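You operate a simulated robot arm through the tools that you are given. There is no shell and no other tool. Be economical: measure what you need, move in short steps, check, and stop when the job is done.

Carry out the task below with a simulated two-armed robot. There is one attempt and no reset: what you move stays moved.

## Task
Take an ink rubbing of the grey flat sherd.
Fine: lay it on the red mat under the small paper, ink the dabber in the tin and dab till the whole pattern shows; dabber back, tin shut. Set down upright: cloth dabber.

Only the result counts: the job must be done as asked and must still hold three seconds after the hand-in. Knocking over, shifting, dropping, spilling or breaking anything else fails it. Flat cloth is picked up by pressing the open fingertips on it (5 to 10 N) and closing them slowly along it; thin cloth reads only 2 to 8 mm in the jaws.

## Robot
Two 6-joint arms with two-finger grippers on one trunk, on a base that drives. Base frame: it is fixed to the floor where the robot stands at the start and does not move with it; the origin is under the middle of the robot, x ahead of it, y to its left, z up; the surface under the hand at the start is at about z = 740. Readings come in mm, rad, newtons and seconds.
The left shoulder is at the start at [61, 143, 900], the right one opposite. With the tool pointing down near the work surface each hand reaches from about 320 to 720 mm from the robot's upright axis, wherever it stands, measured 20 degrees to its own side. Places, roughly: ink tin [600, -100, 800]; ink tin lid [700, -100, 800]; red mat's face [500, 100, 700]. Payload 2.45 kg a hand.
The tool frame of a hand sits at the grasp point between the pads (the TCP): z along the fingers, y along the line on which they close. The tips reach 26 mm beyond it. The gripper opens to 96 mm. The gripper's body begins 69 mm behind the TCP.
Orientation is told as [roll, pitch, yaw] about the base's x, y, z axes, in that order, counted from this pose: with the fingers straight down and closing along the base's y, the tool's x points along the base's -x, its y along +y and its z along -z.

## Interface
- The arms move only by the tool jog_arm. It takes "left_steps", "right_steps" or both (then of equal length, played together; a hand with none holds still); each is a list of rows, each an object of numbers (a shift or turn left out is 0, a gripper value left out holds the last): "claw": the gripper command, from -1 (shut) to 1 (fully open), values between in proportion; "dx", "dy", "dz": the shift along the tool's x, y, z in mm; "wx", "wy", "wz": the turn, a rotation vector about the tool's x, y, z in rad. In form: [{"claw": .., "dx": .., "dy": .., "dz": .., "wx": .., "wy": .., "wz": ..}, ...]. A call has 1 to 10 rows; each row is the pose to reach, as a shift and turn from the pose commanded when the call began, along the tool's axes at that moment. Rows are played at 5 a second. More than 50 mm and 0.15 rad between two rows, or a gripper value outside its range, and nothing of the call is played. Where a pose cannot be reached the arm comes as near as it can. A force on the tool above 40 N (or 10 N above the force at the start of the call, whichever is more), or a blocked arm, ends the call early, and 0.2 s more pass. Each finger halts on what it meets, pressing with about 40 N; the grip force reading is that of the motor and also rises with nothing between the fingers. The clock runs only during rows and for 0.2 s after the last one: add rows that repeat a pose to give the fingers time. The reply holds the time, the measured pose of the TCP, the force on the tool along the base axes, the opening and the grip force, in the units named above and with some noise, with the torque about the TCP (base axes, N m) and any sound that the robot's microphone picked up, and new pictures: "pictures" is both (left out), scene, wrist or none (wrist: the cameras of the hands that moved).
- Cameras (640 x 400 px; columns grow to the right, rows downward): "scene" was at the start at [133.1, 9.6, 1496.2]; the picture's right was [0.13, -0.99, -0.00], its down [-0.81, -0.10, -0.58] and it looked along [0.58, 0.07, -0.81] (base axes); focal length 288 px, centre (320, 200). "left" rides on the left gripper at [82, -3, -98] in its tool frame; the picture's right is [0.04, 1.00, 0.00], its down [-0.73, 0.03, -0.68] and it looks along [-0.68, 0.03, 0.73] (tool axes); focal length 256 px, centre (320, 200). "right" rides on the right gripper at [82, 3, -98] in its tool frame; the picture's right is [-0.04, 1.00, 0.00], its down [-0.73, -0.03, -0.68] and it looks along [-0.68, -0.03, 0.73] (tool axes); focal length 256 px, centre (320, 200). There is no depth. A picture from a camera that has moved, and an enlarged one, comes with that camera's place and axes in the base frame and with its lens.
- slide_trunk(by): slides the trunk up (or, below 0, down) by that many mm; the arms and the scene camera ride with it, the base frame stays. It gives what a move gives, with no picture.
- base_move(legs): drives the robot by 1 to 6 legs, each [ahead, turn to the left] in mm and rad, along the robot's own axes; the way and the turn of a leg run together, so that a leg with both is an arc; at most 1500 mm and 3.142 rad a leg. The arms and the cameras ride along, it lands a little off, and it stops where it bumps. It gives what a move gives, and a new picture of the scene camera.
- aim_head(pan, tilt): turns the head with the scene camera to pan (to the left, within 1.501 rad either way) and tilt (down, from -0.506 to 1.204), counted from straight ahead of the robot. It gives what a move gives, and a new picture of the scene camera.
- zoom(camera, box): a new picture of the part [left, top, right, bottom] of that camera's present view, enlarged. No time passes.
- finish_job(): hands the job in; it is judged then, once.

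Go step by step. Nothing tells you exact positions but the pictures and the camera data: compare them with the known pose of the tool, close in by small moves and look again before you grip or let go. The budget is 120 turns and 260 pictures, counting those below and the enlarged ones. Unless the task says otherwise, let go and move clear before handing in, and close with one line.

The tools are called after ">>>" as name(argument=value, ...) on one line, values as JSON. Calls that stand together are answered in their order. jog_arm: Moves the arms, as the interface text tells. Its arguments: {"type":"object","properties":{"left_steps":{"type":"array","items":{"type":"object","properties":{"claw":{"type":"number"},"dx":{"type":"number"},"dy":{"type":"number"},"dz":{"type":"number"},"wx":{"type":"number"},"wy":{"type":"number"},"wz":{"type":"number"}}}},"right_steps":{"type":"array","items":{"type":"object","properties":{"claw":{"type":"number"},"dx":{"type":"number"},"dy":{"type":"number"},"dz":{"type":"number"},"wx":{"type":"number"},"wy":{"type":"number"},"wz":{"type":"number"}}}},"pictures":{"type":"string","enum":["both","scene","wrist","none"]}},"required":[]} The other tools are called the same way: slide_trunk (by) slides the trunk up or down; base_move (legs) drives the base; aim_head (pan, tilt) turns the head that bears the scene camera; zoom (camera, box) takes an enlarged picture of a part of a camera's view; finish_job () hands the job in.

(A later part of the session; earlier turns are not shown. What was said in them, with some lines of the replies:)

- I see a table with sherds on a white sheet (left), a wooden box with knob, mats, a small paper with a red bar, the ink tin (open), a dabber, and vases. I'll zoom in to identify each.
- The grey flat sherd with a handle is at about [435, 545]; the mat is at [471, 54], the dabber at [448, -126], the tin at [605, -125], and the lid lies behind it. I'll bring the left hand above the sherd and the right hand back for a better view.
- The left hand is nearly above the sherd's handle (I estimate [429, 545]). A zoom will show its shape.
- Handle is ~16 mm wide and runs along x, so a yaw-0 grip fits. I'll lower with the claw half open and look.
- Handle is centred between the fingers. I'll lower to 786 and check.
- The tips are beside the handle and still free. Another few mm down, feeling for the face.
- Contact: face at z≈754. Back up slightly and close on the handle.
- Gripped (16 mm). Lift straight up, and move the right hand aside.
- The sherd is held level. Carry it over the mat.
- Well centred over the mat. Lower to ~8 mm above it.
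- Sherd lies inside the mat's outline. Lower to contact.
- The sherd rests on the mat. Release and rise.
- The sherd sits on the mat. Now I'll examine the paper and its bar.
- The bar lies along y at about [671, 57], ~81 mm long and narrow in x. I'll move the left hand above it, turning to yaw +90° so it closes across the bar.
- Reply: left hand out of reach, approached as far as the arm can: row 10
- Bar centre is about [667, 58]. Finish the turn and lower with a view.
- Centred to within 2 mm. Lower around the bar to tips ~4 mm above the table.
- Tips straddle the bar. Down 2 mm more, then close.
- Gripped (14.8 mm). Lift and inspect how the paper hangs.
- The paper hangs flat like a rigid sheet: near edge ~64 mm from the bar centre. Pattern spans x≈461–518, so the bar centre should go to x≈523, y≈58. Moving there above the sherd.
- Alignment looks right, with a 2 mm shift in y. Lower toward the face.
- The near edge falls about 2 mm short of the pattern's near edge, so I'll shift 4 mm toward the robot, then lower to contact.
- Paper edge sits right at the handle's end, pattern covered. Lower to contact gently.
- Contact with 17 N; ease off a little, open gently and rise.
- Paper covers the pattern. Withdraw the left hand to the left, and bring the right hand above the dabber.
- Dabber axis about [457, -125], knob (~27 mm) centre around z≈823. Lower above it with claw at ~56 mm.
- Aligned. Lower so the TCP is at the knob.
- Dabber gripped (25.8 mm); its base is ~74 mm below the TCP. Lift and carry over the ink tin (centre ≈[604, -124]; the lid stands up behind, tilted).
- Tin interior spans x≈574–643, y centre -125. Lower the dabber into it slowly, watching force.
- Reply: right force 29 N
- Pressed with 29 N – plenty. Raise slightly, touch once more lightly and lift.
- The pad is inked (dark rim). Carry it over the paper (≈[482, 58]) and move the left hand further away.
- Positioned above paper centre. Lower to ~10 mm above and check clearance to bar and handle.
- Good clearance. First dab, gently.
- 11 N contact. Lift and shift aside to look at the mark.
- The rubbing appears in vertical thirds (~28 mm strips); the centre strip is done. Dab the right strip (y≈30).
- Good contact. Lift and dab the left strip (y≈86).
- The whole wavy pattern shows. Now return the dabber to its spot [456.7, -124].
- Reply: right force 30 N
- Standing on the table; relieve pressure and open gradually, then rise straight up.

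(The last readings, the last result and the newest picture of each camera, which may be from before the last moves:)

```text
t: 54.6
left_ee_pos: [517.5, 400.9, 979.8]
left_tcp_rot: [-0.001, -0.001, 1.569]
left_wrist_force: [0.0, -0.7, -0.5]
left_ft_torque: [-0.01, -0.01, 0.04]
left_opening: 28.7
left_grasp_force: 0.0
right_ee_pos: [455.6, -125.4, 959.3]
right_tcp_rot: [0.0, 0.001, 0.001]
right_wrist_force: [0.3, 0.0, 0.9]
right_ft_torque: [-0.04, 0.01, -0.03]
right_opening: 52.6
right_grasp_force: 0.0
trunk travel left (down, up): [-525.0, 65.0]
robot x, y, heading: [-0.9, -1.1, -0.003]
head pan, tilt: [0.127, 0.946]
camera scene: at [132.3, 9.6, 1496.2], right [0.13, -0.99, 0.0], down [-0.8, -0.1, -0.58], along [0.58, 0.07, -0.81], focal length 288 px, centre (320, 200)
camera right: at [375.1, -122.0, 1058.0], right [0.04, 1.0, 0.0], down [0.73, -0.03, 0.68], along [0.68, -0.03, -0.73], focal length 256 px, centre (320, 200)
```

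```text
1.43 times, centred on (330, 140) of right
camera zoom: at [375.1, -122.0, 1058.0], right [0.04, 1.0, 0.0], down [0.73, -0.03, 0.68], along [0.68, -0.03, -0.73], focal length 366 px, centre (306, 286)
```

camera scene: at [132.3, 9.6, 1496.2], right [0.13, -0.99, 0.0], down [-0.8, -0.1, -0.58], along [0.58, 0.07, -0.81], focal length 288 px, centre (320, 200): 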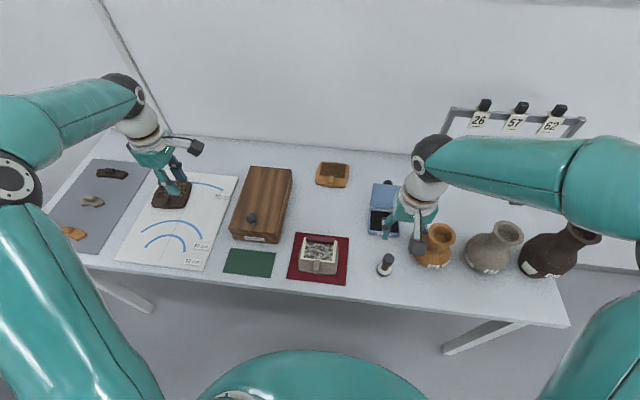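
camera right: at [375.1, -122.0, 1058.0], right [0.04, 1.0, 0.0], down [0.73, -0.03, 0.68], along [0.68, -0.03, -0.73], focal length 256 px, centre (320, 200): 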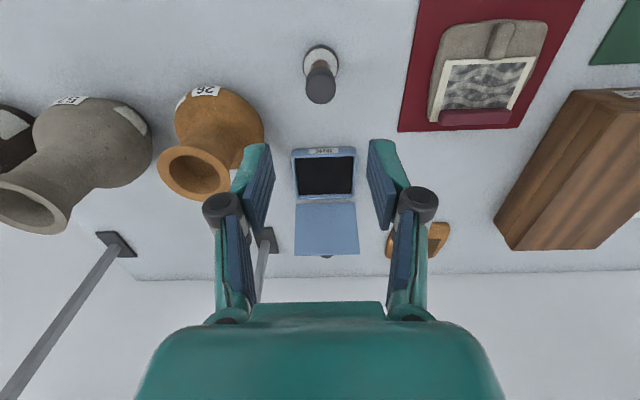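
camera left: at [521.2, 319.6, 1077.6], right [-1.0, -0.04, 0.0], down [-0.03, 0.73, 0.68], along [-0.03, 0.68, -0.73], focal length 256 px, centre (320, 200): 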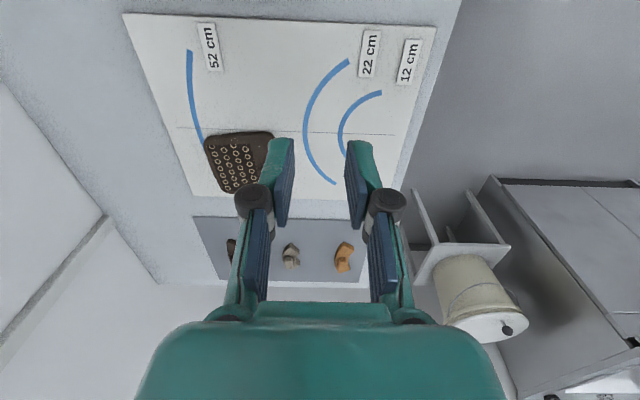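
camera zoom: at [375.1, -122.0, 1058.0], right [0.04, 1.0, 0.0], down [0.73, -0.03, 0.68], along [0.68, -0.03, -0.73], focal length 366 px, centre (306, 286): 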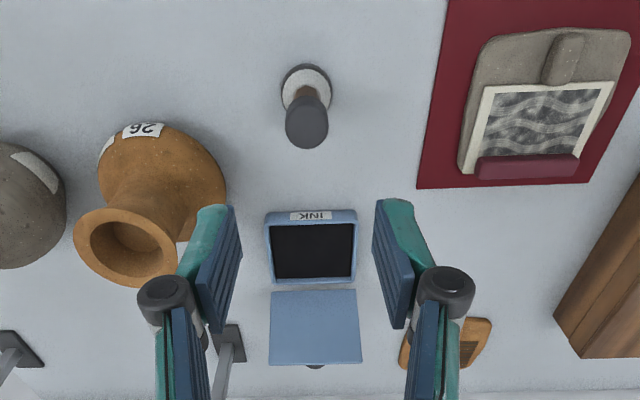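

Dabber stands upright in its place. The lid stands tilted ~30° back (hinge ≈ x 648, top ≈[689, -125, 837]). I'll turn the right hand to yaw -90° with fingers wide, so a far finger can go behind the lid and push it over.

>>> jog_arm(right_steps=[{"dx": -18, "wz": 0.149, "claw": 1}, {"dx": -36, "wz": 0.298}, {"dx": -54, "wz": 0.447}, {"dx": -72, "wz": 0.596}, {"dx": -90, "wz": 0.745}, {"dx": -110, "wz": 0.894}, {"dx": -130, "wz": 1.043}, {"dx": -150, "wz": 1.192}, {"dx": -170, "wz": 1.341, "dz": 10}, {"dx": -190, "wz": 1.49, "dz": 20}])

>>> zoom(camera="right", box=[200, 0, 440, 220])

```text
t: 56.8
left_ee_pos: [518.3, 402.6, 980.0]
left_tcp_rot: [0.002, 0.0, 1.569]
left_wrist_force: [0.3, 0.2, 0.0]
left_ft_torque: [-0.02, -0.01, 0.0]
left_opening: 28.7
left_grasp_force: 0.0
right_ee_pos: [648.3, -123.9, 938.5]
right_tcp_rot: [-0.001, 0.0, -1.494]
right_wrist_force: [-0.2, 0.7, -0.7]
right_ft_torque: [-0.03, 0.0, -0.03]
right_opening: 96.1
right_grasp_force: 0.1
trunk travel left (down, up): [-525.0, 65.0]
robot x, y, heading: [3.1, -1.0, -0.001]
head pan, tilt: [0.127, 0.946]
camera scene: at [134.2, 9.7, 1496.1], right [0.13, -0.99, 0.0], down [-0.81, -0.1, -0.58], along [0.58, 0.07, -0.81], focal length 288 px, centre (320, 200)
camera right: at [645.7, -43.4, 1036.7], right [1.0, 0.04, 0.0], down [0.03, -0.73, 0.68], along [0.02, -0.68, -0.73], focal length 256 px, centre (320, 200)
```

scene: 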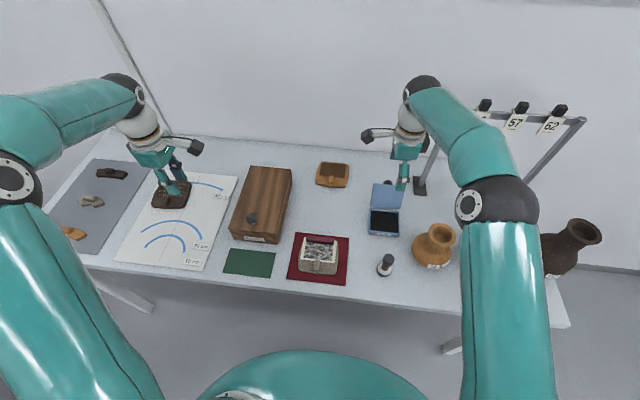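
right: 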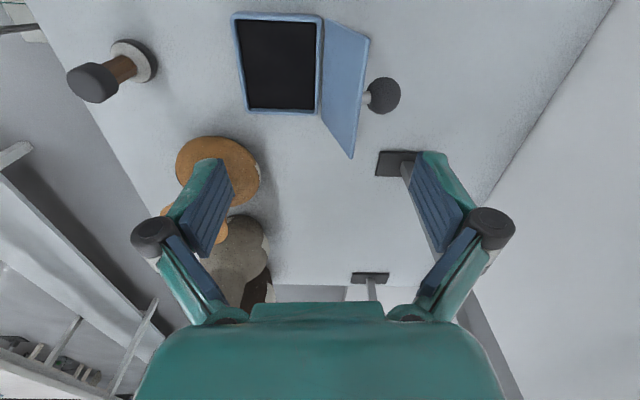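

```text
1.82 times, centred on (320, 110) of right
camera zoom: at [645.7, -43.4, 1036.7], right [1.0, 0.04, 0.0], down [0.03, -0.73, 0.68], along [0.02, -0.68, -0.73], focal length 465 px, centre (320, 364)
```

zoom: 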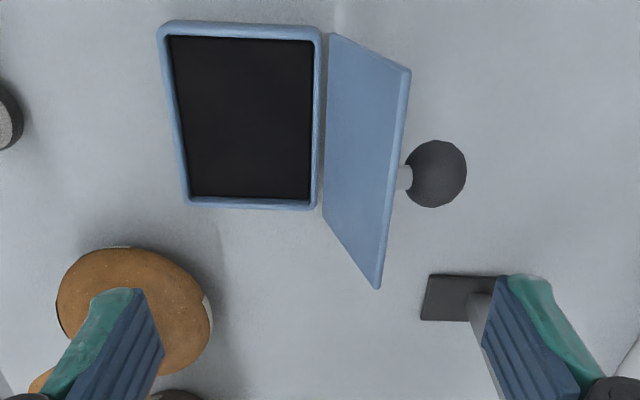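

The lid has a ball knob on its back at about [702, -125, 815] – pushing that forward swings the lid shut. I'll shift ahead as far as reach allows and look again.

>>> jog_arm(right_steps=[{"dy": 12, "dz": 15, "wz": 0.077}, {"dy": 25, "dz": 35, "wz": 0.077}, {"dy": 28, "dz": 45, "wz": 0.077}, {"dy": 28, "dz": 45, "wz": 0.077}], pictures="wrist")

>>> zoom(camera="scene", box=[350, 140, 440, 240])

```text
t: 57.8
left_ee_pos: [518.2, 401.1, 980.0]
left_tcp_rot: [0.002, 0.0, 1.57]
left_wrist_force: [-0.6, 0.0, 0.0]
left_ft_torque: [-0.04, 0.0, -0.01]
left_opening: 28.9
left_grasp_force: 0.0
right_ee_pos: [675.5, -122.8, 893.7]
right_tcp_rot: [-0.002, 0.0, -1.568]
right_wrist_force: [0.9, -0.2, 1.0]
right_ft_torque: [0.0, -0.01, 0.01]
right_opening: 96.0
right_grasp_force: 0.0
trunk travel left (down, up): [-525.0, 65.0]
robot x, y, heading: [0.5, 2.0, 0.0]
head pan, tilt: [0.127, 0.946]
camera right: at [679.4, -41.5, 992.2], right [1.0, -0.04, 0.0], down [-0.03, -0.73, 0.68], along [-0.03, -0.68, -0.73], focal length 256 px, centre (320, 200)
```

right: 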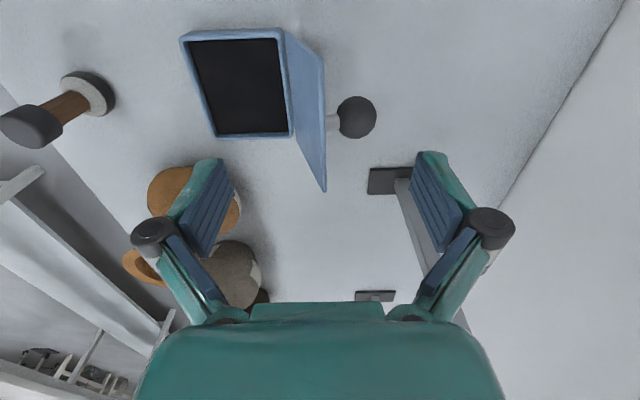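

```text
4.00 times, centred on (395, 190) of scene
camera zoom: at [133.2, 9.6, 1496.2], right [0.13, -0.99, 0.0], down [-0.81, -0.1, -0.58], along [0.58, 0.07, -0.81], focal length 1154 px, centre (20, 240)
```

zoom: 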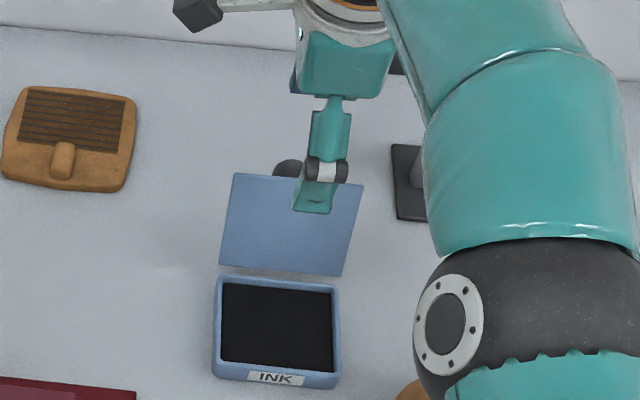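

Triangulated knob at [702, -125, 815], radius ~14.5. With the TCP at x 675.5 the far finger (inner face ≈723) clears it. Lower around it.

>>> jog_arm(right_steps=[{"dy": 1, "dz": 25}, {"dy": 2, "dz": 45}, {"dy": 2, "dz": 60}, {"dy": 2, "dz": 68}], pictures="wrist")

```text
t: 58.8
left_ee_pos: [518.1, 400.5, 979.1]
left_tcp_rot: [0.0, 0.0, 1.569]
left_wrist_force: [0.5, -0.4, 0.6]
left_ft_torque: [0.0, -0.04, -0.02]
left_opening: 28.9
left_grasp_force: 0.0
right_ee_pos: [676.8, -122.8, 826.0]
right_tcp_rot: [-0.002, -0.002, -1.567]
right_wrist_force: [1.1, -1.7, 0.3]
right_ft_torque: [-0.02, 0.0, -0.02]
right_opening: 96.0
right_grasp_force: 0.1
trunk travel left (down, up): [-525.0, 65.0]
robot x, y, heading: [1.7, -1.9, 0.0]
head pan, tilt: [0.127, 0.946]
camera right: at [681.2, -40.7, 923.6], right [1.0, -0.04, 0.0], down [-0.03, -0.73, 0.68], along [-0.03, -0.68, -0.73], focal length 256 px, centre (320, 200)
```

right: 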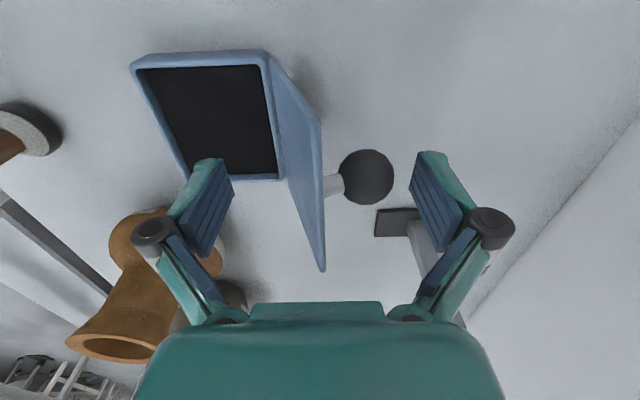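

Fingers straddle lid and knob cleanly. Push forward (−x) 25 mm slowly and watch.

>>> jog_arm(right_steps=[{"dz": 6}, {"dy": -8, "dz": 6}, {"dy": -14, "dz": 6}, {"dy": -20, "dz": 6}, {"dy": -26, "dz": 6}], pictures="wrist")

```text
t: 60.0
left_ee_pos: [517.8, 400.7, 978.8]
left_tcp_rot: [0.001, 0.0, 1.569]
left_wrist_force: [0.7, 0.2, 0.0]
left_ft_torque: [-0.03, 0.01, 0.0]
left_opening: 28.9
left_grasp_force: 0.0
right_ee_pos: [650.2, -122.2, 819.5]
right_tcp_rot: [-0.003, 0.0, -1.568]
right_wrist_force: [-0.3, -0.5, 0.2]
right_ft_torque: [-0.01, -0.02, 0.01]
right_opening: 95.8
right_grasp_force: 0.1
trunk travel left (down, up): [-525.0, 65.0]
robot x, y, heading: [-1.2, 0.3, -0.004]
head pan, tilt: [0.127, 0.946]
camera right: at [654.6, -40.5, 917.7], right [1.0, -0.04, 0.0], down [-0.02, -0.73, 0.68], along [-0.03, -0.68, -0.73], focal length 256 px, centre (320, 200)
```

right: 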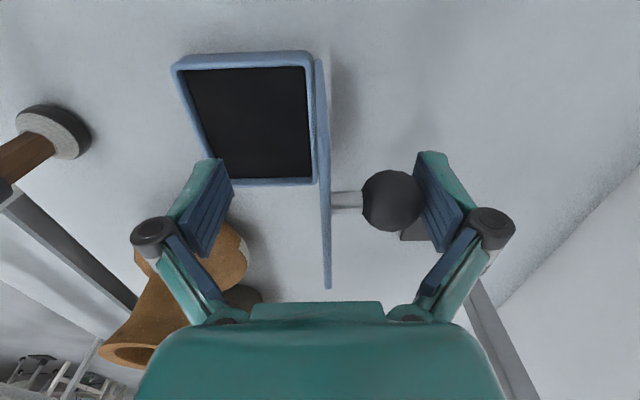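

Lid is now vertical, no resistance. I'll narrow the fingers to ~76 mm so the near finger can catch the lid while the far one pushes it past vertical.

>>> jog_arm(right_steps=[{"claw": 0.8}, {"claw": 0.6}, {"dy": -4}, {"dy": -4}], pictures="wrist")

```text
t: 61.0
left_ee_pos: [517.5, 401.5, 979.9]
left_tcp_rot: [0.0, 0.0, 1.568]
left_wrist_force: [-1.2, -0.2, 0.7]
left_ft_torque: [0.0, 0.01, 0.01]
left_opening: 28.5
left_grasp_force: 0.1
right_ee_pos: [646.1, -122.4, 820.4]
right_tcp_rot: [-0.002, 0.0, -1.566]
right_wrist_force: [0.0, -0.6, 0.3]
right_ft_torque: [-0.02, 0.0, 0.02]
right_opening: 76.8
right_grasp_force: 0.1
trunk travel left (down, up): [-525.0, 65.0]
robot x, y, heading: [-3.2, -1.0, -0.001]
head pan, tilt: [0.127, 0.946]
camera right: at [650.9, -40.7, 918.2], right [1.0, -0.04, 0.0], down [-0.03, -0.73, 0.68], along [-0.03, -0.68, -0.73], focal length 256 px, centre (320, 200)
```

right: 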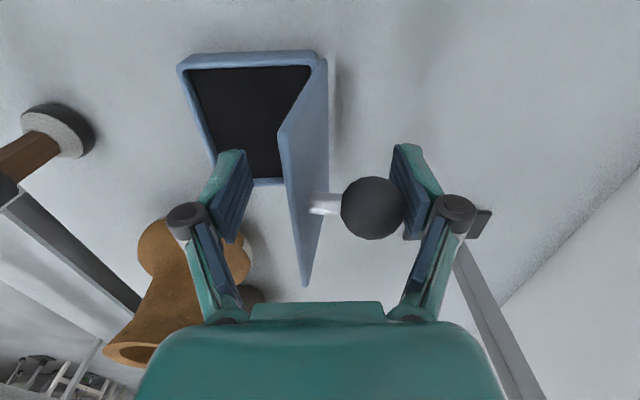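

The lid stays where pushed (friction). Continue pushing forward with a slightly wider opening.

>>> jog_arm(right_steps=[{"claw": 0.75}, {"dy": -8}, {"dy": -16}, {"dy": -24}, {"dy": -30}, {"dy": -30}], pictures="wrist")

```text
t: 62.4
left_ee_pos: [517.3, 400.9, 979.3]
left_tcp_rot: [0.001, 0.001, 1.569]
left_wrist_force: [-1.1, -0.3, -0.8]
left_ft_torque: [-0.01, 0.0, -0.02]
left_opening: 28.9
left_grasp_force: 0.0
right_ee_pos: [617.2, -121.5, 820.8]
right_tcp_rot: [0.0, 0.0, -1.568]
right_wrist_force: [-0.6, 0.0, -0.1]
right_ft_torque: [0.02, 0.02, 0.02]
right_opening: 84.5
right_grasp_force: 0.1
trunk travel left (down, up): [-525.0, 65.0]
robot x, y, heading: [-0.1, -4.3, -0.003]
head pan, tilt: [0.127, 0.946]
camera right: at [620.8, -40.7, 918.3], right [1.0, -0.04, 0.0], down [-0.03, -0.73, 0.68], along [-0.03, -0.68, -0.73], focal length 256 px, centre (320, 200)
```

right: 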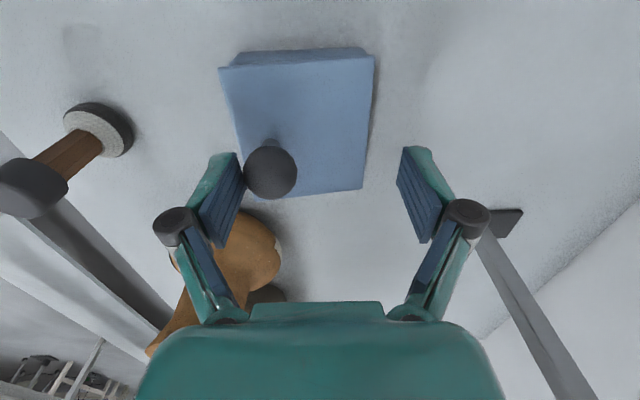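

The lid has swung over; the knob is now by the near finger. Move the hand to free it and look closely.

>>> jog_arm(right_steps=[{"dy": -6}, {"dy": -12}, {"dy": -18}, {"dy": -18}], pictures="wrist")

>>> zoom(camera="scene", box=[350, 150, 440, 250])

```text
t: 63.4
left_ee_pos: [518.7, 401.5, 980.0]
left_tcp_rot: [-0.002, -0.002, 1.569]
left_wrist_force: [-0.4, 0.4, 0.5]
left_ft_torque: [0.01, -0.01, 0.01]
left_opening: 28.7
left_grasp_force: 0.1
right_ee_pos: [599.2, -122.9, 820.3]
right_tcp_rot: [0.002, -0.001, -1.568]
right_wrist_force: [-0.3, 0.5, -0.4]
right_ft_torque: [-0.01, -0.02, 0.02]
right_opening: 83.9
right_grasp_force: 0.1
trunk travel left (down, up): [-525.0, 65.0]
robot x, y, heading: [-1.2, 0.2, 0.001]
head pan, tilt: [0.127, 0.946]
camera right: at [603.4, -40.9, 918.5], right [1.0, -0.04, 0.0], down [-0.03, -0.73, 0.68], along [-0.02, -0.68, -0.73], focal length 256 px, centre (320, 200)
```

right: 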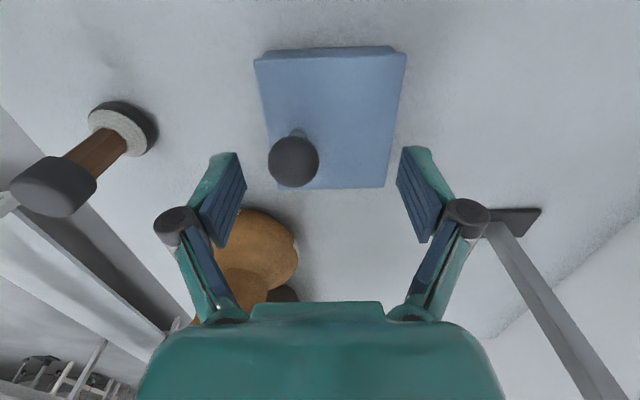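

```text
4.00 times, centred on (395, 200) of scene
camera zoom: at [133.4, 9.6, 1496.1], right [0.13, -0.99, 0.0], down [-0.81, -0.1, -0.58], along [0.58, 0.07, -0.81], focal length 1154 px, centre (20, 200)
```

zoom: 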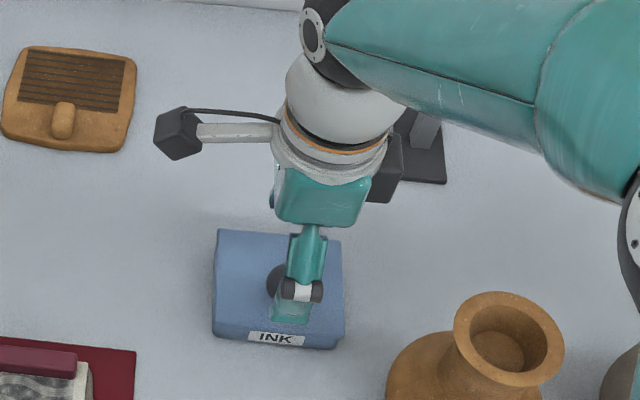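

The lid lies shut. Raise the right hand clear and check everything.

>>> jog_arm(right_steps=[{"dz": -35}, {"dz": -80}, {"dz": -125}, {"dz": -160, "dx": -20}, {"dz": -170, "dx": -60}, {"dz": -170, "dx": -100}, {"dz": -170, "dx": -140}])

>>> zoom(camera="scene", box=[350, 160, 430, 280])

>>> zoom(camera="scene", box=[280, 220, 360, 290])

```text
t: 65.0
left_ee_pos: [517.5, 399.7, 979.0]
left_tcp_rot: [0.0, 0.0, 1.568]
left_wrist_force: [0.0, 0.7, 0.4]
left_ft_torque: [0.02, 0.02, 0.0]
left_opening: 28.5
left_grasp_force: 0.1
right_ee_pos: [599.5, -263.3, 990.5]
right_tcp_rot: [-0.002, 0.002, -1.567]
right_wrist_force: [-0.2, 0.2, 0.3]
right_ft_torque: [0.01, -0.02, -0.02]
right_opening: 83.8
right_grasp_force: 0.0
trunk travel left (down, up): [-525.0, 65.0]
robot x, y, heading: [-1.5, -1.1, 0.001]
head pan, tilt: [0.127, 0.946]
camera scene: at [133.2, 8.7, 1496.2], right [0.13, -0.99, 0.0], down [-0.81, -0.1, -0.58], along [0.58, 0.07, -0.81], focal length 288 px, centre (320, 200)
camera right: at [603.6, -182.0, 1088.5], right [1.0, -0.04, 0.0], down [-0.03, -0.73, 0.68], along [-0.02, -0.68, -0.73], focal length 256 px, centre (320, 200)
```

scene: 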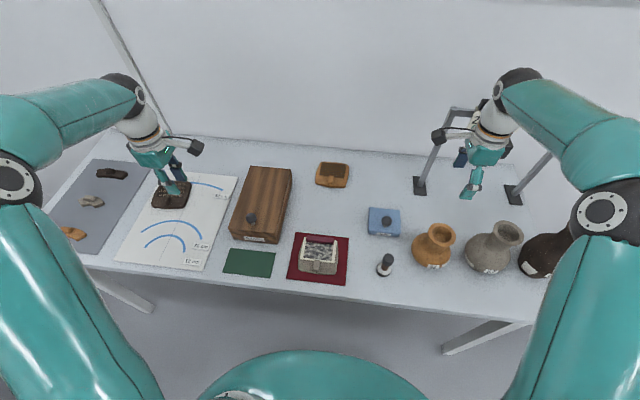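
right: 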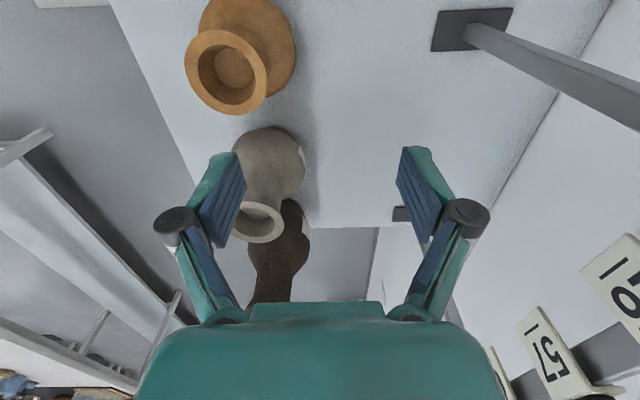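

```text
3.33 times, centred on (390, 220) of scene
camera zoom: at [133.2, 8.7, 1496.2], right [0.13, -0.99, 0.0], down [-0.81, -0.1, -0.58], along [0.58, 0.07, -0.81], focal length 961 px, centre (87, 133)
```

zoom: 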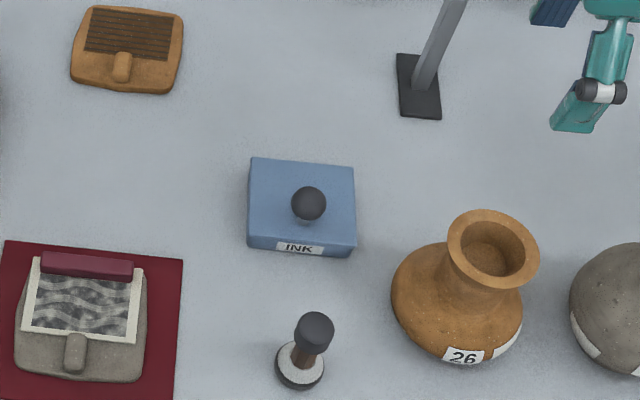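

```text
5.71 times, centred on (320, 255) of scene
camera zoom: at [133.2, 8.7, 1496.2], right [0.13, -0.99, 0.0], down [-0.81, -0.1, -0.58], along [0.58, 0.07, -0.81], focal length 1648 px, centre (320, -114)
```

zoom: 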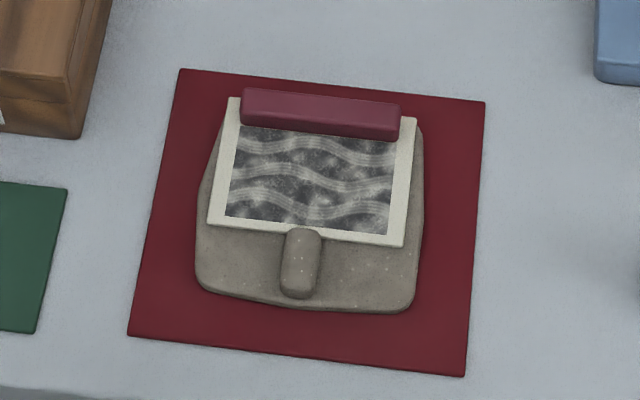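

The whole pattern shows on the paper, the dabber stands upright in its place, the tin is shut and both hands are clear. Handing in.

>>> finish_job()

```text
The job is handed in.
```

The rubbing is done and the job is handed in. The grey flat sherd lies on the red mat under the small paper with the whole pattern showing, the cloth dabber stands upright back in its place, and the ink tin is shut.
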